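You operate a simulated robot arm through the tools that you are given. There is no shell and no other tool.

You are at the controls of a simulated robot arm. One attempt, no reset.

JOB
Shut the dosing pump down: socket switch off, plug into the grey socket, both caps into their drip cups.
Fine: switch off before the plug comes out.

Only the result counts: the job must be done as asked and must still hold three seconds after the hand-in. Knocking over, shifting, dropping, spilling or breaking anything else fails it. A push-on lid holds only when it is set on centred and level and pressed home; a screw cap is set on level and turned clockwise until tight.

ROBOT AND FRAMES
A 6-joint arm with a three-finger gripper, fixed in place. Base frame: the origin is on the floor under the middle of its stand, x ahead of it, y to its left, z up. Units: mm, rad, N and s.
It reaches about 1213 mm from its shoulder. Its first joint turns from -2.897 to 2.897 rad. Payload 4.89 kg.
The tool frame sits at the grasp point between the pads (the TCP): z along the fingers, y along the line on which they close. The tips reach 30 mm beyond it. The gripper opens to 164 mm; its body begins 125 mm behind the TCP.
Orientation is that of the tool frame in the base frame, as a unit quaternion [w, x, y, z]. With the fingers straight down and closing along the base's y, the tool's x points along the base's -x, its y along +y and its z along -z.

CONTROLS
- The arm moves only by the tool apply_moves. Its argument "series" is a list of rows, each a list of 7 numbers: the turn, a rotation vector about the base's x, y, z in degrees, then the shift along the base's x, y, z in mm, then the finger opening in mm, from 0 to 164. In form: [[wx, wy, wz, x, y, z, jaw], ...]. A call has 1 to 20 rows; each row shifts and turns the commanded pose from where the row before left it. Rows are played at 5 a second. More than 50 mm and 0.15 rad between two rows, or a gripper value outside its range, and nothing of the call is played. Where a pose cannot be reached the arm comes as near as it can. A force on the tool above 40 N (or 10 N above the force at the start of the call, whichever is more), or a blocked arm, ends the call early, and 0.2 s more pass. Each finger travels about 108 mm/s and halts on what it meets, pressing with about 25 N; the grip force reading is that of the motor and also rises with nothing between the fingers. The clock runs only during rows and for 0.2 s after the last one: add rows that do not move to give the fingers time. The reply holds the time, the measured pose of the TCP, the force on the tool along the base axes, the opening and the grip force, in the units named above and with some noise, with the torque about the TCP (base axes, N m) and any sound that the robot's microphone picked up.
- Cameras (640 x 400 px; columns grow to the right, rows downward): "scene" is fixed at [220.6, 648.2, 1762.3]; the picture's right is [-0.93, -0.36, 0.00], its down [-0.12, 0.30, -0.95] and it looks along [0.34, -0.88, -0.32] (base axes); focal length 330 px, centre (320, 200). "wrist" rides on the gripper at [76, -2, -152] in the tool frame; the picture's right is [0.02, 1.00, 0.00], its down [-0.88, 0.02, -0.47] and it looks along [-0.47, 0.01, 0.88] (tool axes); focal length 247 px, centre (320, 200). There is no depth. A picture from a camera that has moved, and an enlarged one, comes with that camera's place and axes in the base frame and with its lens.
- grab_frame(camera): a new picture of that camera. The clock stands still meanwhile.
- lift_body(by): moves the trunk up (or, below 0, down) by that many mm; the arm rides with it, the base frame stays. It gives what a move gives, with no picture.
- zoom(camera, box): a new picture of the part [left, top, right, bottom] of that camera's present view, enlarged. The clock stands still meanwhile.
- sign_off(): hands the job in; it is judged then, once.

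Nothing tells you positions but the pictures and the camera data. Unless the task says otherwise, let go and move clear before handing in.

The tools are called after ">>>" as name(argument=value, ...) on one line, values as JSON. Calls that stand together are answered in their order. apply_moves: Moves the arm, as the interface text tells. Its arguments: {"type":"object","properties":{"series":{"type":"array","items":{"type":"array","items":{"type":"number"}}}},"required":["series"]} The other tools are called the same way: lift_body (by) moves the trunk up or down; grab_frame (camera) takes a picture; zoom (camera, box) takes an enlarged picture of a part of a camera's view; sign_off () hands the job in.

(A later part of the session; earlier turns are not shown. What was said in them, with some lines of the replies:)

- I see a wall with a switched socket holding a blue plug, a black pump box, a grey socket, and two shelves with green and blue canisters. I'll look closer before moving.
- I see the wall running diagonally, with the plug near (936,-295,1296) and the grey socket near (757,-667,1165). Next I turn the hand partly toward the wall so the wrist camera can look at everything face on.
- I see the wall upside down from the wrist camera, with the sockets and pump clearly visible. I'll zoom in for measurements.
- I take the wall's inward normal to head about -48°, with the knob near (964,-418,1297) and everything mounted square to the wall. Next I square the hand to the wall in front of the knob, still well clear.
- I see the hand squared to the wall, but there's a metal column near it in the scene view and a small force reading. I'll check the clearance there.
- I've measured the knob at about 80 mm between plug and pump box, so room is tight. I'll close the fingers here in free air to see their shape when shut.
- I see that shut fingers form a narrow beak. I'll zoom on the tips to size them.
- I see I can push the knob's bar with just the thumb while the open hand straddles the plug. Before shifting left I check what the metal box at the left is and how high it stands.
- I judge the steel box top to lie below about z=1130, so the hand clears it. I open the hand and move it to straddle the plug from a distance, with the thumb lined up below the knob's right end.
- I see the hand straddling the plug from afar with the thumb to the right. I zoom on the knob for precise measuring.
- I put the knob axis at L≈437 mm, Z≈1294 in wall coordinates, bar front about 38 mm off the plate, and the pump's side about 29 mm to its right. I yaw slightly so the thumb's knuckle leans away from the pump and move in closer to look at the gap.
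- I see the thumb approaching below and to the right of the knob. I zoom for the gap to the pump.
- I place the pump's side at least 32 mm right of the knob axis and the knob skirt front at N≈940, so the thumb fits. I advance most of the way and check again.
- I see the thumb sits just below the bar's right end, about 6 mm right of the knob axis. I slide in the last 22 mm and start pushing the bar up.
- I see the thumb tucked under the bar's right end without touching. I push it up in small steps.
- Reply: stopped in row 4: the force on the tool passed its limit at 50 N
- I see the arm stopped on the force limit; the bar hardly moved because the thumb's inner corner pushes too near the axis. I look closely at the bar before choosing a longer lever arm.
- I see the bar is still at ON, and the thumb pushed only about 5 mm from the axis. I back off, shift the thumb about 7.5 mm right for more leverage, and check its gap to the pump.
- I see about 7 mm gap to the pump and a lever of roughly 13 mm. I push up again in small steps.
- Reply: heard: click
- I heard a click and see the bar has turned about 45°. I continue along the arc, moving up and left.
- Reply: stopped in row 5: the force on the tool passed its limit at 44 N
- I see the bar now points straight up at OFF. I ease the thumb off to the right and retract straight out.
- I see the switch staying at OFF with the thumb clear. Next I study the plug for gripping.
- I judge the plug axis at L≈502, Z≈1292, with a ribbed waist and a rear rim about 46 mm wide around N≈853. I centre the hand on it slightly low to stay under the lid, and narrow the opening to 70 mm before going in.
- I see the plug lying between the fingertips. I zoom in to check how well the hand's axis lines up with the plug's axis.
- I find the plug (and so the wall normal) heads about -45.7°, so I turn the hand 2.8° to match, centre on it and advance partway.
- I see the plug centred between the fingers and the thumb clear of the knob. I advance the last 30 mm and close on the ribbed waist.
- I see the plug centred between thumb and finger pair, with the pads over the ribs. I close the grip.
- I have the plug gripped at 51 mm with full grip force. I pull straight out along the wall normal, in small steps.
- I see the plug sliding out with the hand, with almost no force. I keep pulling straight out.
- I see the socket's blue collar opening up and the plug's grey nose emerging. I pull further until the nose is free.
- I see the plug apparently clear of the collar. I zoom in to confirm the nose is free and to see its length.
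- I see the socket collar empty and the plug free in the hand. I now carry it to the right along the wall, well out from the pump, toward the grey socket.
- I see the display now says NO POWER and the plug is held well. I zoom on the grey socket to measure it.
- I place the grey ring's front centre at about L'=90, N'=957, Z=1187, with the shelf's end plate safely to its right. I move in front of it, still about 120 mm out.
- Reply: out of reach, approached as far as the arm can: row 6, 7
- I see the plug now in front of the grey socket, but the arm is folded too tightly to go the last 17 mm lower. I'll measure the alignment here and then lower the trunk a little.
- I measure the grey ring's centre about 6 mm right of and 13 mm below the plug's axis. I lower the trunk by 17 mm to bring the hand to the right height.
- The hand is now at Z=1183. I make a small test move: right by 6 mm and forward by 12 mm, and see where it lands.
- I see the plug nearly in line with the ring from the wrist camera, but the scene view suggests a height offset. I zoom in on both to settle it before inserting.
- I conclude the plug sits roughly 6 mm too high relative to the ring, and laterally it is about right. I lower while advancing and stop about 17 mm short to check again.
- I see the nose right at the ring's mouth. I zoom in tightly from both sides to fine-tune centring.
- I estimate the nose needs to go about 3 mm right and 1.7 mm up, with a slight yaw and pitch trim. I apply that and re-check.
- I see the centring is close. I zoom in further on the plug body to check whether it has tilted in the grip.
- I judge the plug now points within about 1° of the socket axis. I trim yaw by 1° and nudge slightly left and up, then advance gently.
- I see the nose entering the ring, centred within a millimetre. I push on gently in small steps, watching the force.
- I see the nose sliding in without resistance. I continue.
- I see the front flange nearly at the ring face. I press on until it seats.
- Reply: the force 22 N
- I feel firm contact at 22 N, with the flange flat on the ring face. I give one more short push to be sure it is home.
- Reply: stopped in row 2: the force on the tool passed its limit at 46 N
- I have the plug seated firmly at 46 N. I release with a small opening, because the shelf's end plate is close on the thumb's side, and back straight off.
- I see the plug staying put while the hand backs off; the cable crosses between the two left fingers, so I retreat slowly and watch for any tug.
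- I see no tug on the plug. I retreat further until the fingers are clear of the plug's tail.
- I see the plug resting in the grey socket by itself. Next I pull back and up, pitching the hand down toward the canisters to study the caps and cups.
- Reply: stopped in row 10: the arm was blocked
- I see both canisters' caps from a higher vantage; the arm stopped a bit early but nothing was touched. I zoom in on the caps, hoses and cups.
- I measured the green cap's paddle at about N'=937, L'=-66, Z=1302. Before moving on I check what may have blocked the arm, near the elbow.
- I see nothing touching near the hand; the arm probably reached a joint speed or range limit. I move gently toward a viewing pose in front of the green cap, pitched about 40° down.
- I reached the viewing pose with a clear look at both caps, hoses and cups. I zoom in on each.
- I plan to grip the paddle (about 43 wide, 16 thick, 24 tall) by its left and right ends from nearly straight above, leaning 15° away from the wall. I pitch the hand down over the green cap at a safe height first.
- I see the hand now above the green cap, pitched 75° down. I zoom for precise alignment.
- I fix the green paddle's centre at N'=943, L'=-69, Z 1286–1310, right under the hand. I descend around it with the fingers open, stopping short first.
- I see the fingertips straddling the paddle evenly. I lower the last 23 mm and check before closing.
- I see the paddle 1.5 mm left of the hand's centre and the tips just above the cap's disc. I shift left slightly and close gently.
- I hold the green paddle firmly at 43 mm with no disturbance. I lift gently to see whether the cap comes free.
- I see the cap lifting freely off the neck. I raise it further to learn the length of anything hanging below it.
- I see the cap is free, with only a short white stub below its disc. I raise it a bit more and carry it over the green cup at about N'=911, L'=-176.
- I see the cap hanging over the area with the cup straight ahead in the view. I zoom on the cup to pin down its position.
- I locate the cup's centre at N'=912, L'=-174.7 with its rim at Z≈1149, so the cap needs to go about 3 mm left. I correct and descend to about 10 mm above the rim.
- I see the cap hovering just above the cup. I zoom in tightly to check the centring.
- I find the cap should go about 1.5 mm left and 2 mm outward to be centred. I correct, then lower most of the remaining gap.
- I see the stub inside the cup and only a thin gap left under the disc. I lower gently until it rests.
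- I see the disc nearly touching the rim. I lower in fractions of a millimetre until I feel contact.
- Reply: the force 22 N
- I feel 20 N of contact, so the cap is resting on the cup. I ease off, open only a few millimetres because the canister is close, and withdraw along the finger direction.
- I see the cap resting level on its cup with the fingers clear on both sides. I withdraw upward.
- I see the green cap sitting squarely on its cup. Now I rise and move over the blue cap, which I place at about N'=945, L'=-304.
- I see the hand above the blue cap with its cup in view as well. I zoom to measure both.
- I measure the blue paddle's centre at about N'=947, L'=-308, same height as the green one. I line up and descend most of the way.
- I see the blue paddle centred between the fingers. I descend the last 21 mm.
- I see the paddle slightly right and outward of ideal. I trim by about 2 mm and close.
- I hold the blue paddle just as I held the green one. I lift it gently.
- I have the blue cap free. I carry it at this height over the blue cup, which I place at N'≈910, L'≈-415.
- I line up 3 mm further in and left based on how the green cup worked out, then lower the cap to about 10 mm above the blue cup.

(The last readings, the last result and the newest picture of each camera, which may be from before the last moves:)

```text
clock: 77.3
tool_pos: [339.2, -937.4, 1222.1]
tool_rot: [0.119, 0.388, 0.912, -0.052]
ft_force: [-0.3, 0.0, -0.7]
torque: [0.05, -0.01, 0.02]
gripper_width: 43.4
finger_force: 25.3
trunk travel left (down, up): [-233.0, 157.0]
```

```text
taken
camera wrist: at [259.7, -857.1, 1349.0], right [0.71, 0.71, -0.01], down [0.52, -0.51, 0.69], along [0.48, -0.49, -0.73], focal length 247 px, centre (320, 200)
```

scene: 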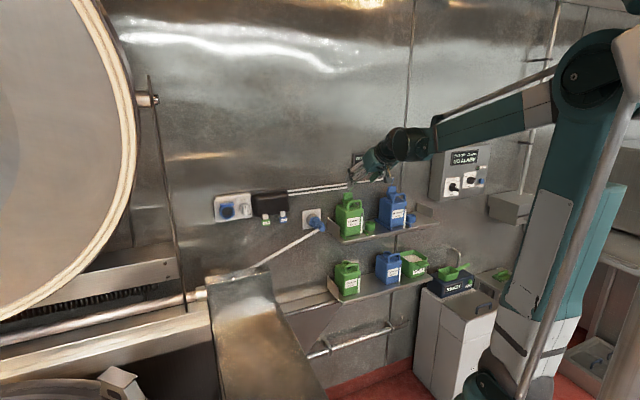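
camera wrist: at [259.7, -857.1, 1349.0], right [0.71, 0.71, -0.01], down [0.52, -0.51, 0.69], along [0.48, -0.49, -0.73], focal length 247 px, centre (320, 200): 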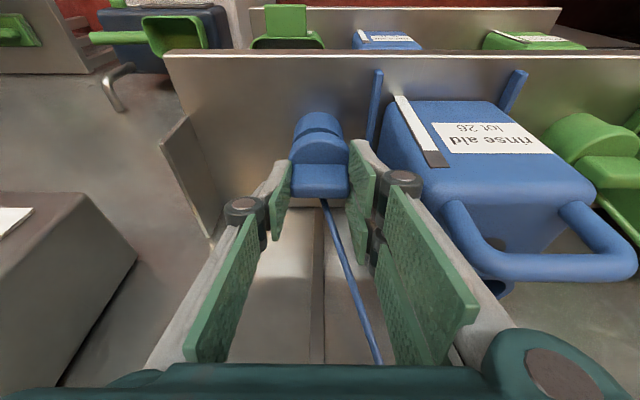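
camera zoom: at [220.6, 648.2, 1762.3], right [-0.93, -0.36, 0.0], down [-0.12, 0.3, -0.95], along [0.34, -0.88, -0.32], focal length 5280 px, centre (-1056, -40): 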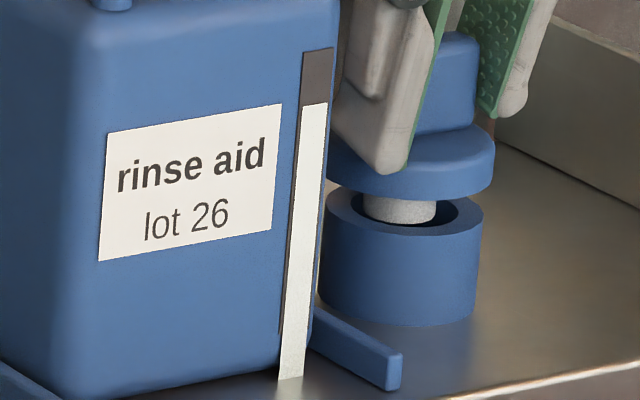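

I see the cap needs to go about 1.5 mm right; in depth it is fine. I correct and lower 9 mm.

>>> apply_moves(series=[[0, 0, 0, -1.07, -1.05, 0, 30], [0, 0, 0, 0, 0, -4, 30], [0, 0, 0, 0, 0, -3, 30], [0, 0, 0, 0, 0, -2, 30], [0, 0, 0, 0, 0, 0, 30]])

>>> zoom(camera="wrist", box=[272, 90, 368, 150])

>>> zoom(camera="scene", box=[394, 208, 426, 228])

```text
clock: 78.5
tool_pos: [337.1, -937.7, 1213.0]
tool_rot: [0.12, 0.388, 0.912, -0.052]
ft_force: [-0.2, -0.5, -0.4]
torque: [0.01, 0.03, -0.02]
gripper_width: 43.2
finger_force: 25.2
trunk travel left (down, up): [-233.0, 157.0]
```

```text
6.67 times, centred on (320, 120) of wrist
camera zoom: at [257.9, -857.5, 1340.6], right [0.71, 0.71, -0.01], down [0.52, -0.51, 0.69], along [0.48, -0.49, -0.73], focal length 1646 px, centre (320, 733)
```

zoom: 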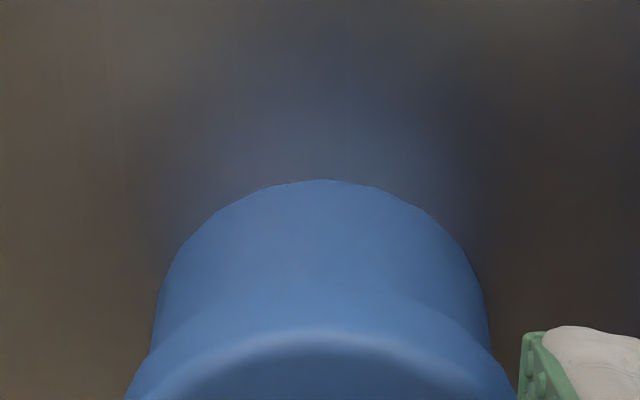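

```text
16.00 times, centred on (410, 218) of scene
camera zoom: at [220.6, 648.2, 1762.3], right [-0.93, -0.36, 0.0], down [-0.12, 0.3, -0.95], along [0.34, -0.88, -0.32], focal length 5280 px, centre (-1120, -88)
```

zoom: 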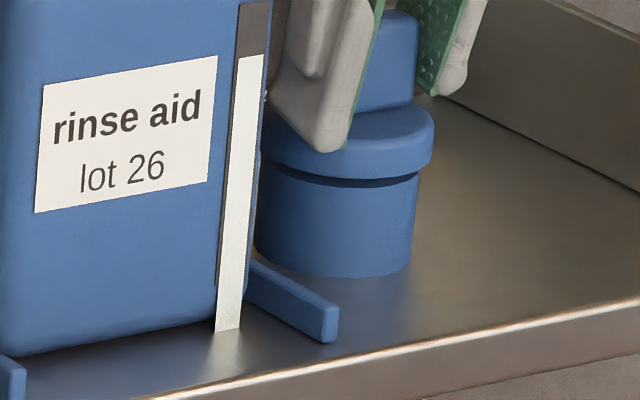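

I see the disc centred over the cup with only a thin gap. I lower in small steps until contact.

>>> apply_moves(series=[[0, 0, 0, 0, 0, -1, 30], [0, 0, 0, 0, 0, -1, 30], [0, 0, 0, 0, 0, -0.8, 30], [0, 0, 0, 0, 0, 0, 30]])

>>> zoom(camera="scene", box=[394, 208, 426, 228])

```text
clock: 79.5
tool_pos: [337.0, -938.2, 1210.3]
tool_rot: [0.12, 0.388, 0.912, -0.052]
ft_force: [0.0, -0.7, 0.1]
torque: [-0.01, -0.04, -0.01]
gripper_width: 43.1
finger_force: 24.9
trunk travel left (down, up): [-233.0, 157.0]
```

```text
16.00 times, centred on (410, 218) of scene
camera zoom: at [220.6, 648.2, 1762.3], right [-0.93, -0.36, 0.0], down [-0.12, 0.3, -0.95], along [0.34, -0.88, -0.32], focal length 5280 px, centre (-1120, -88)
```

zoom: 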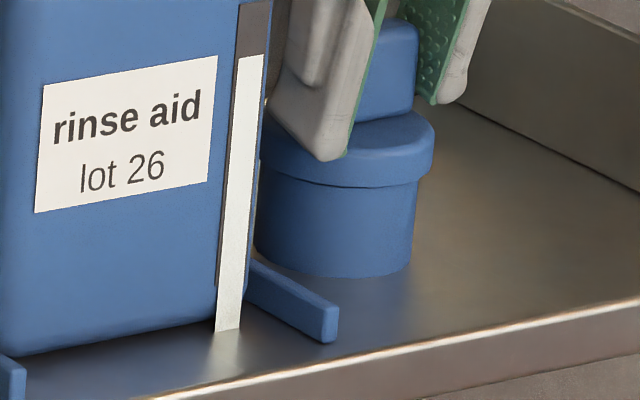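

I see the disc practically on the rim but feel no load yet. I go down in half-millimetre steps.

>>> apply_moves(series=[[0, 0, 0, 0, 0, -0.6, 30], [0, 0, 0, 0, 0, -0.6, 30], [0, 0, 0, 0, 0, 0, 30]])

>>> zoom(camera="scene", box=[394, 208, 426, 228])

```text
clock: 80.3
tool_pos: [337.9, -939.1, 1209.2]
tool_rot: [0.119, 0.388, 0.912, -0.052]
ft_force: [0.4, -0.5, 1.0]
torque: [0.01, 0.03, -0.01]
gripper_width: 43.1
finger_force: 24.6
trunk travel left (down, up): [-233.0, 157.0]
```

```text
16.00 times, centred on (410, 218) of scene
camera zoom: at [220.6, 648.2, 1762.3], right [-0.93, -0.36, 0.0], down [-0.12, 0.3, -0.95], along [0.34, -0.88, -0.32], focal length 5280 px, centre (-1120, -88)
```

zoom: 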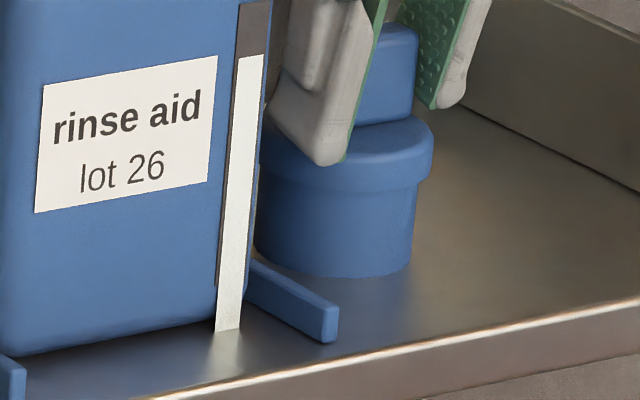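

Still no load; I lower two more half-steps.

>>> apply_moves(series=[[0, 0, 0, 0, 0, -0.5, 30], [0, 0, 0, 0, 0, -0.5, 30], [0, 0, 0, 0, 0, 0, 30]])

>>> zoom(camera="scene", box=[394, 208, 426, 228])

```text
clock: 81.2
tool_pos: [337.2, -938.0, 1208.4]
tool_rot: [0.121, 0.388, 0.912, -0.052]
ft_force: [3.6, -4.5, 15.8]
torque: [-0.02, -0.1, 0.0]
gripper_width: 43.2
finger_force: 25.1
trunk travel left (down, up): [-233.0, 157.0]
```

```text
16.00 times, centred on (410, 218) of scene
camera zoom: at [220.6, 648.2, 1762.3], right [-0.93, -0.36, 0.0], down [-0.12, 0.3, -0.95], along [0.34, -0.88, -0.32], focal length 5280 px, centre (-1120, -88)
```

zoom: 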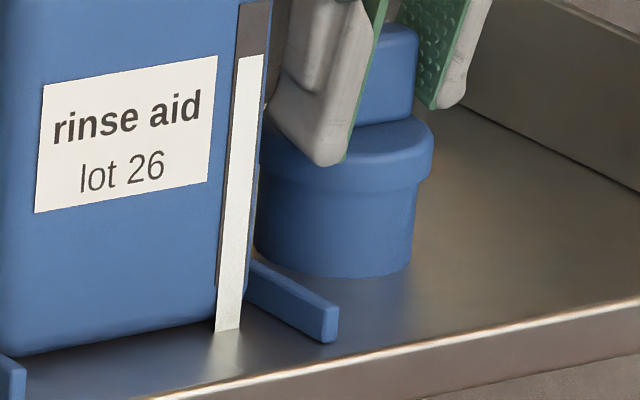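

I feel 16 N of contact, so the blue cap rests on its cup. I ease off, open slightly and withdraw as before.

>>> apply_moves(series=[[0, 0, 0, 0, 0, 0.4, 30], [0, 0, 0, 0, 0, 0, 46], [0, 0, 0, 0, 0, 0, 51], [0, 0, 0, 0, 0, 0, 51], [0, 0, 0, 0, 0, 0, 51]])

>>> zoom(camera="wrist", box=[240, 90, 400, 190])

>>> zoom(camera="scene", box=[380, 190, 428, 220])

```text
clock: 82.3
tool_pos: [336.2, -938.4, 1210.0]
tool_rot: [0.12, 0.389, 0.912, -0.052]
ft_force: [0.1, 0.5, -0.2]
torque: [0.0, -0.01, 0.0]
gripper_width: 51.0
finger_force: 0.1
trunk travel left (down, up): [-233.0, 157.0]
```

```text
4.00 times, centred on (320, 140) of wrist
camera zoom: at [257.4, -858.3, 1335.7], right [0.71, 0.71, -0.01], down [0.52, -0.51, 0.69], along [0.48, -0.49, -0.73], focal length 988 px, centre (320, 440)
```

zoom: 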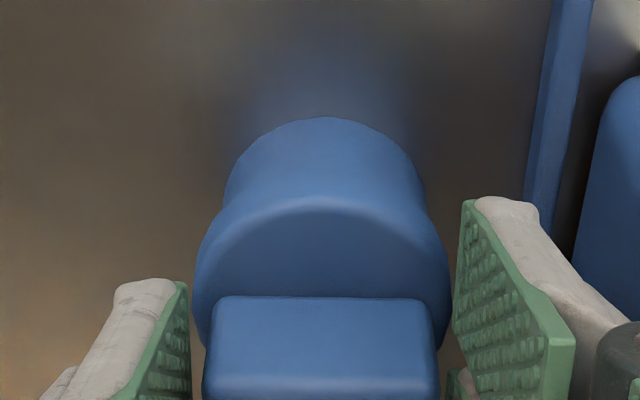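

```text
13.33 times, centred on (404, 205) of scene
camera zoom: at [220.6, 648.2, 1762.3], right [-0.93, -0.36, 0.0], down [-0.12, 0.3, -0.95], along [0.34, -0.88, -0.32], focal length 4400 px, centre (-800, 133)
```

zoom: 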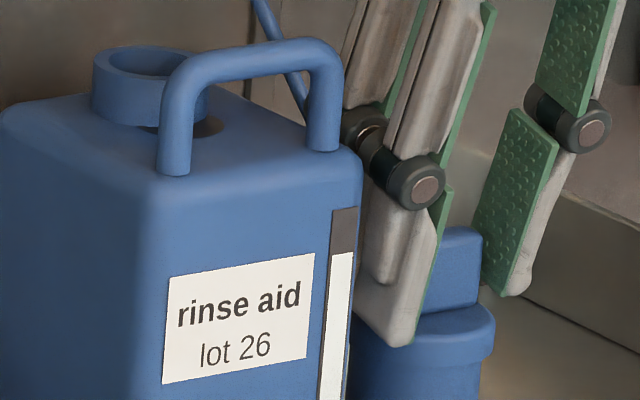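

I see the blue cap left level on its cup with both fingers clear. I withdraw upward and back.

>>> apply_moves(series=[[0, 0, 0, -1.0, 1.0, 8, 51], [0, 0, 0, -1.8, 1.84, 9.7, 51], [0, 0, 0, -1.8, 1.84, 9.7, 51], [0, 0, 0, -3.6, 3.7, 19.4, 51], [0, 0, 0, -3.6, 3.7, 19.4, 51], [0, 0, 0, -3.6, 3.7, 19.4, 51], [0, 0, 0, -3.6, 3.7, 19.4, 51], [0, 0, 0, -6, 10, 30, 51], [0, 0, 0, -6, 15, 30, 51], [0, 0, 0, -6, 20, 30, 51], [0, 0, 0, 0, 0, 0, 51]])

>>> grab_frame(camera="wrist")

>>> grab_frame(camera="scene")

>>> zoom(camera="scene", box=[320, 165, 448, 245])

>>> zoom(camera="scene", box=[200, 180, 344, 270])

```text
clock: 84.8
tool_pos: [299.6, -873.3, 1404.7]
tool_rot: [0.121, 0.389, 0.912, -0.052]
ft_force: [-0.5, 0.7, 0.1]
torque: [-0.15, -0.01, -0.02]
gripper_width: 51.1
finger_force: 0.0
trunk travel left (down, up): [-233.0, 157.0]
```

```text
taken
camera wrist: at [220.8, -793.1, 1531.1], right [0.71, 0.71, -0.01], down [0.52, -0.51, 0.69], along [0.48, -0.49, -0.73], focal length 247 px, centre (320, 200)
```

wrist: 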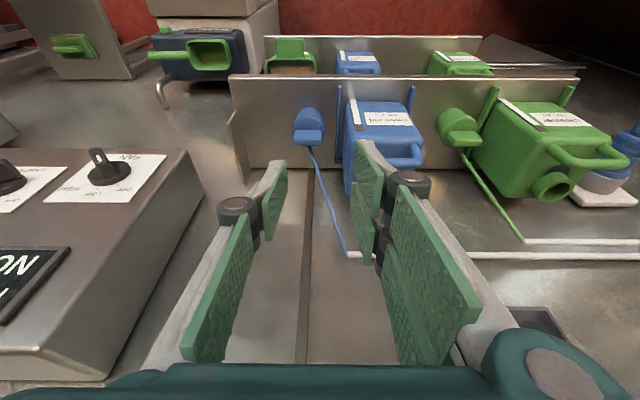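

```text
taken
```

scene: 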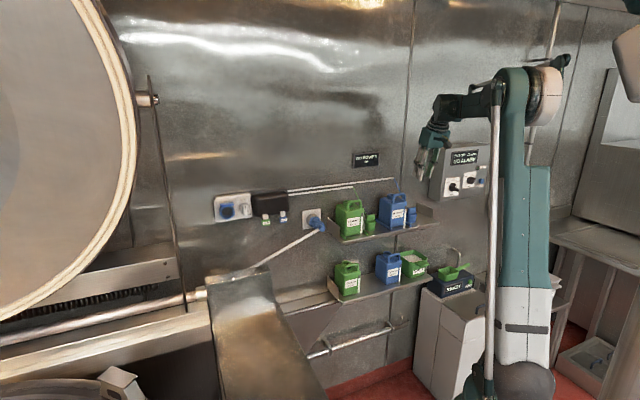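

```text
5.00 times, centred on (384, 205) of scene
camera zoom: at [220.6, 648.2, 1762.3], right [-0.93, -0.36, 0.0], down [-0.12, 0.3, -0.95], along [0.34, -0.88, -0.32], focal length 1650 px, centre (0, 175)
```

zoom: 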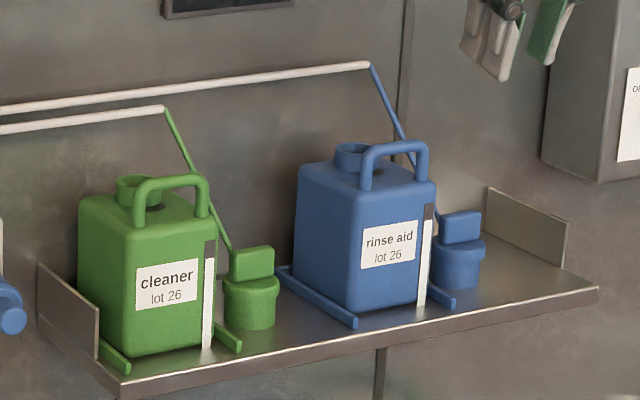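

```text
4.44 times, centred on (272, 225) of scene
camera zoom: at [220.6, 648.2, 1762.3], right [-0.93, -0.36, 0.0], down [-0.12, 0.3, -0.95], along [0.34, -0.88, -0.32], focal length 1467 px, centre (533, 89)
```

zoom: 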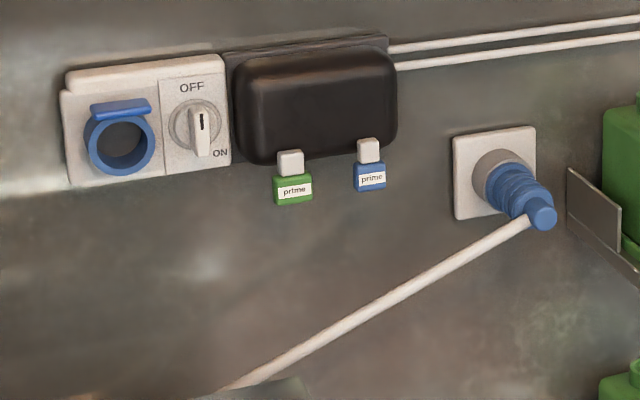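

I see all four items apparently done: switch at OFF, plug in the grey socket, both caps on their cups. I move the hand further away and inspect each closely before handing in.

>>> apply_moves(series=[[0, 0, 0, 8, 25, 5, 51], [0, 0, 0, 8, 25, 5, 51], [0, 0, 0, 8, 25, 5, 51], [0, 0, 0, 8, 25, 5, 51], [0, 0, 0, 0, 0, 0, 51]])

>>> zoom(camera="scene", box=[300, 205, 332, 225])

>>> zoom(camera="scene", box=[360, 205, 392, 225])

>>> zoom(camera="scene", box=[396, 200, 428, 220])

>>> zoom(camera="scene", box=[212, 188, 260, 218])

>>> grab_frame(camera="wrist")

```text
clock: 86.0
tool_pos: [330.4, -770.2, 1424.0]
tool_rot: [0.12, 0.389, 0.912, -0.052]
ft_force: [0.5, 0.8, 1.0]
torque: [-0.1, -0.02, -0.02]
gripper_width: 50.8
finger_force: 0.1
trunk travel left (down, up): [-233.0, 157.0]
```

```text
16.00 times, centred on (316, 215) of scene
camera zoom: at [220.6, 648.2, 1762.3], right [-0.93, -0.36, 0.0], down [-0.12, 0.3, -0.95], along [0.34, -0.88, -0.32], focal length 5280 px, centre (384, -40)
```

zoom: 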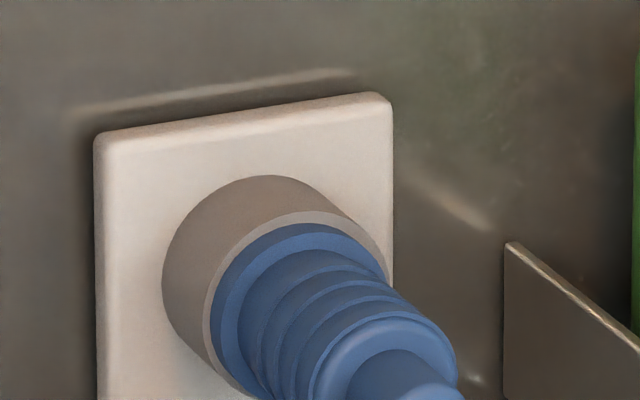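

```text
16.00 times, centred on (376, 215) of scene
camera zoom: at [220.6, 648.2, 1762.3], right [-0.93, -0.36, 0.0], down [-0.12, 0.3, -0.95], along [0.34, -0.88, -0.32], focal length 5280 px, centre (-576, -40)
```

zoom: 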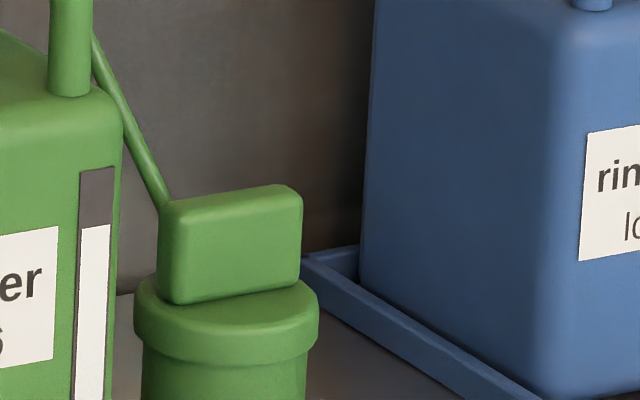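

```text
16.00 times, centred on (412, 210) of scene
camera zoom: at [220.6, 648.2, 1762.3], right [-0.93, -0.36, 0.0], down [-0.12, 0.3, -0.95], along [0.34, -0.88, -0.32], focal length 5280 px, centre (-1152, 40)
```

zoom: 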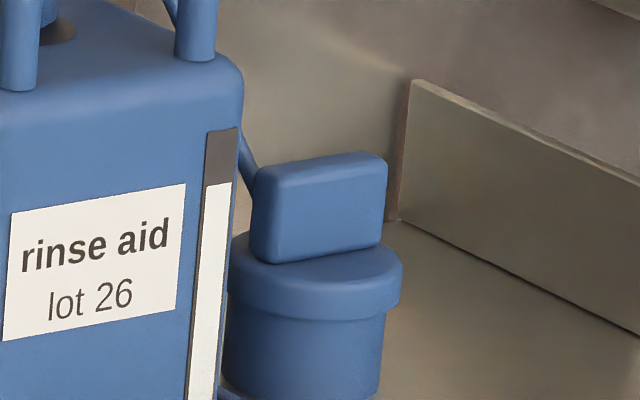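

```text
13.33 times, centred on (236, 203) of scene
camera zoom: at [220.6, 648.2, 1762.3], right [-0.93, -0.36, 0.0], down [-0.12, 0.3, -0.95], along [0.34, -0.88, -0.32], focal length 4400 px, centre (1440, 160)
```

zoom: 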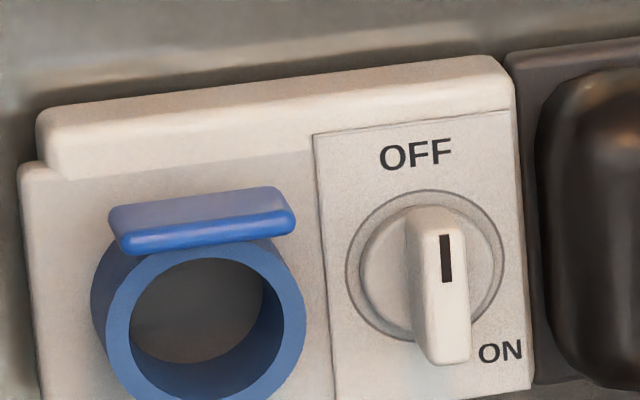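

```text
taken
camera wrist: at [251.5, -691.1, 1551.5], right [0.71, 0.71, -0.01], down [0.52, -0.51, 0.69], along [0.48, -0.49, -0.73], focal length 247 px, centre (320, 200)
```

wrist: 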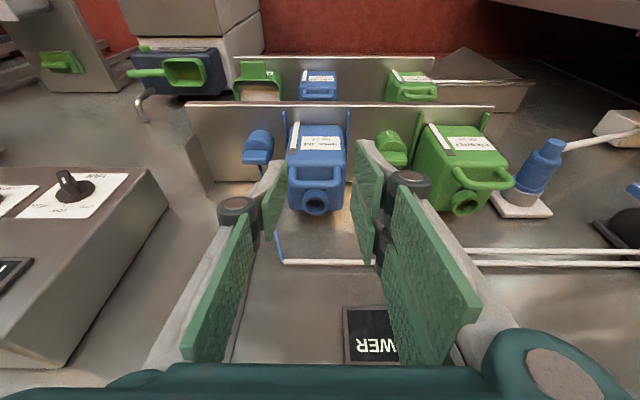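

I see the switch at OFF, the plug seated flush in the grey socket, and both caps sitting level on their own cups, with the hand empty and clear. I hand the job in.

>>> sign_off()

```text
The job is handed in.
```

The shutdown is complete and handed in. No verdict has come back yet.

- **Switch:** I turned the socket switch to OFF before the plug came out. The wall display then read NO POWER.
- **Plug:** It sits in the grey socket, pushed in until it would go no further (46 N). It stayed put after I let go.
- **Caps:** The green cap is on the green cup and the blue cap on the blue cup. Both look centred and level, and I lowered each until it rested on the rim.

In the last pictures the hand was empty and clear, and nothing else appeared to have been moved or spilled. The blue lid on the old socket stayed open after the plug was pulled; I left it that way.
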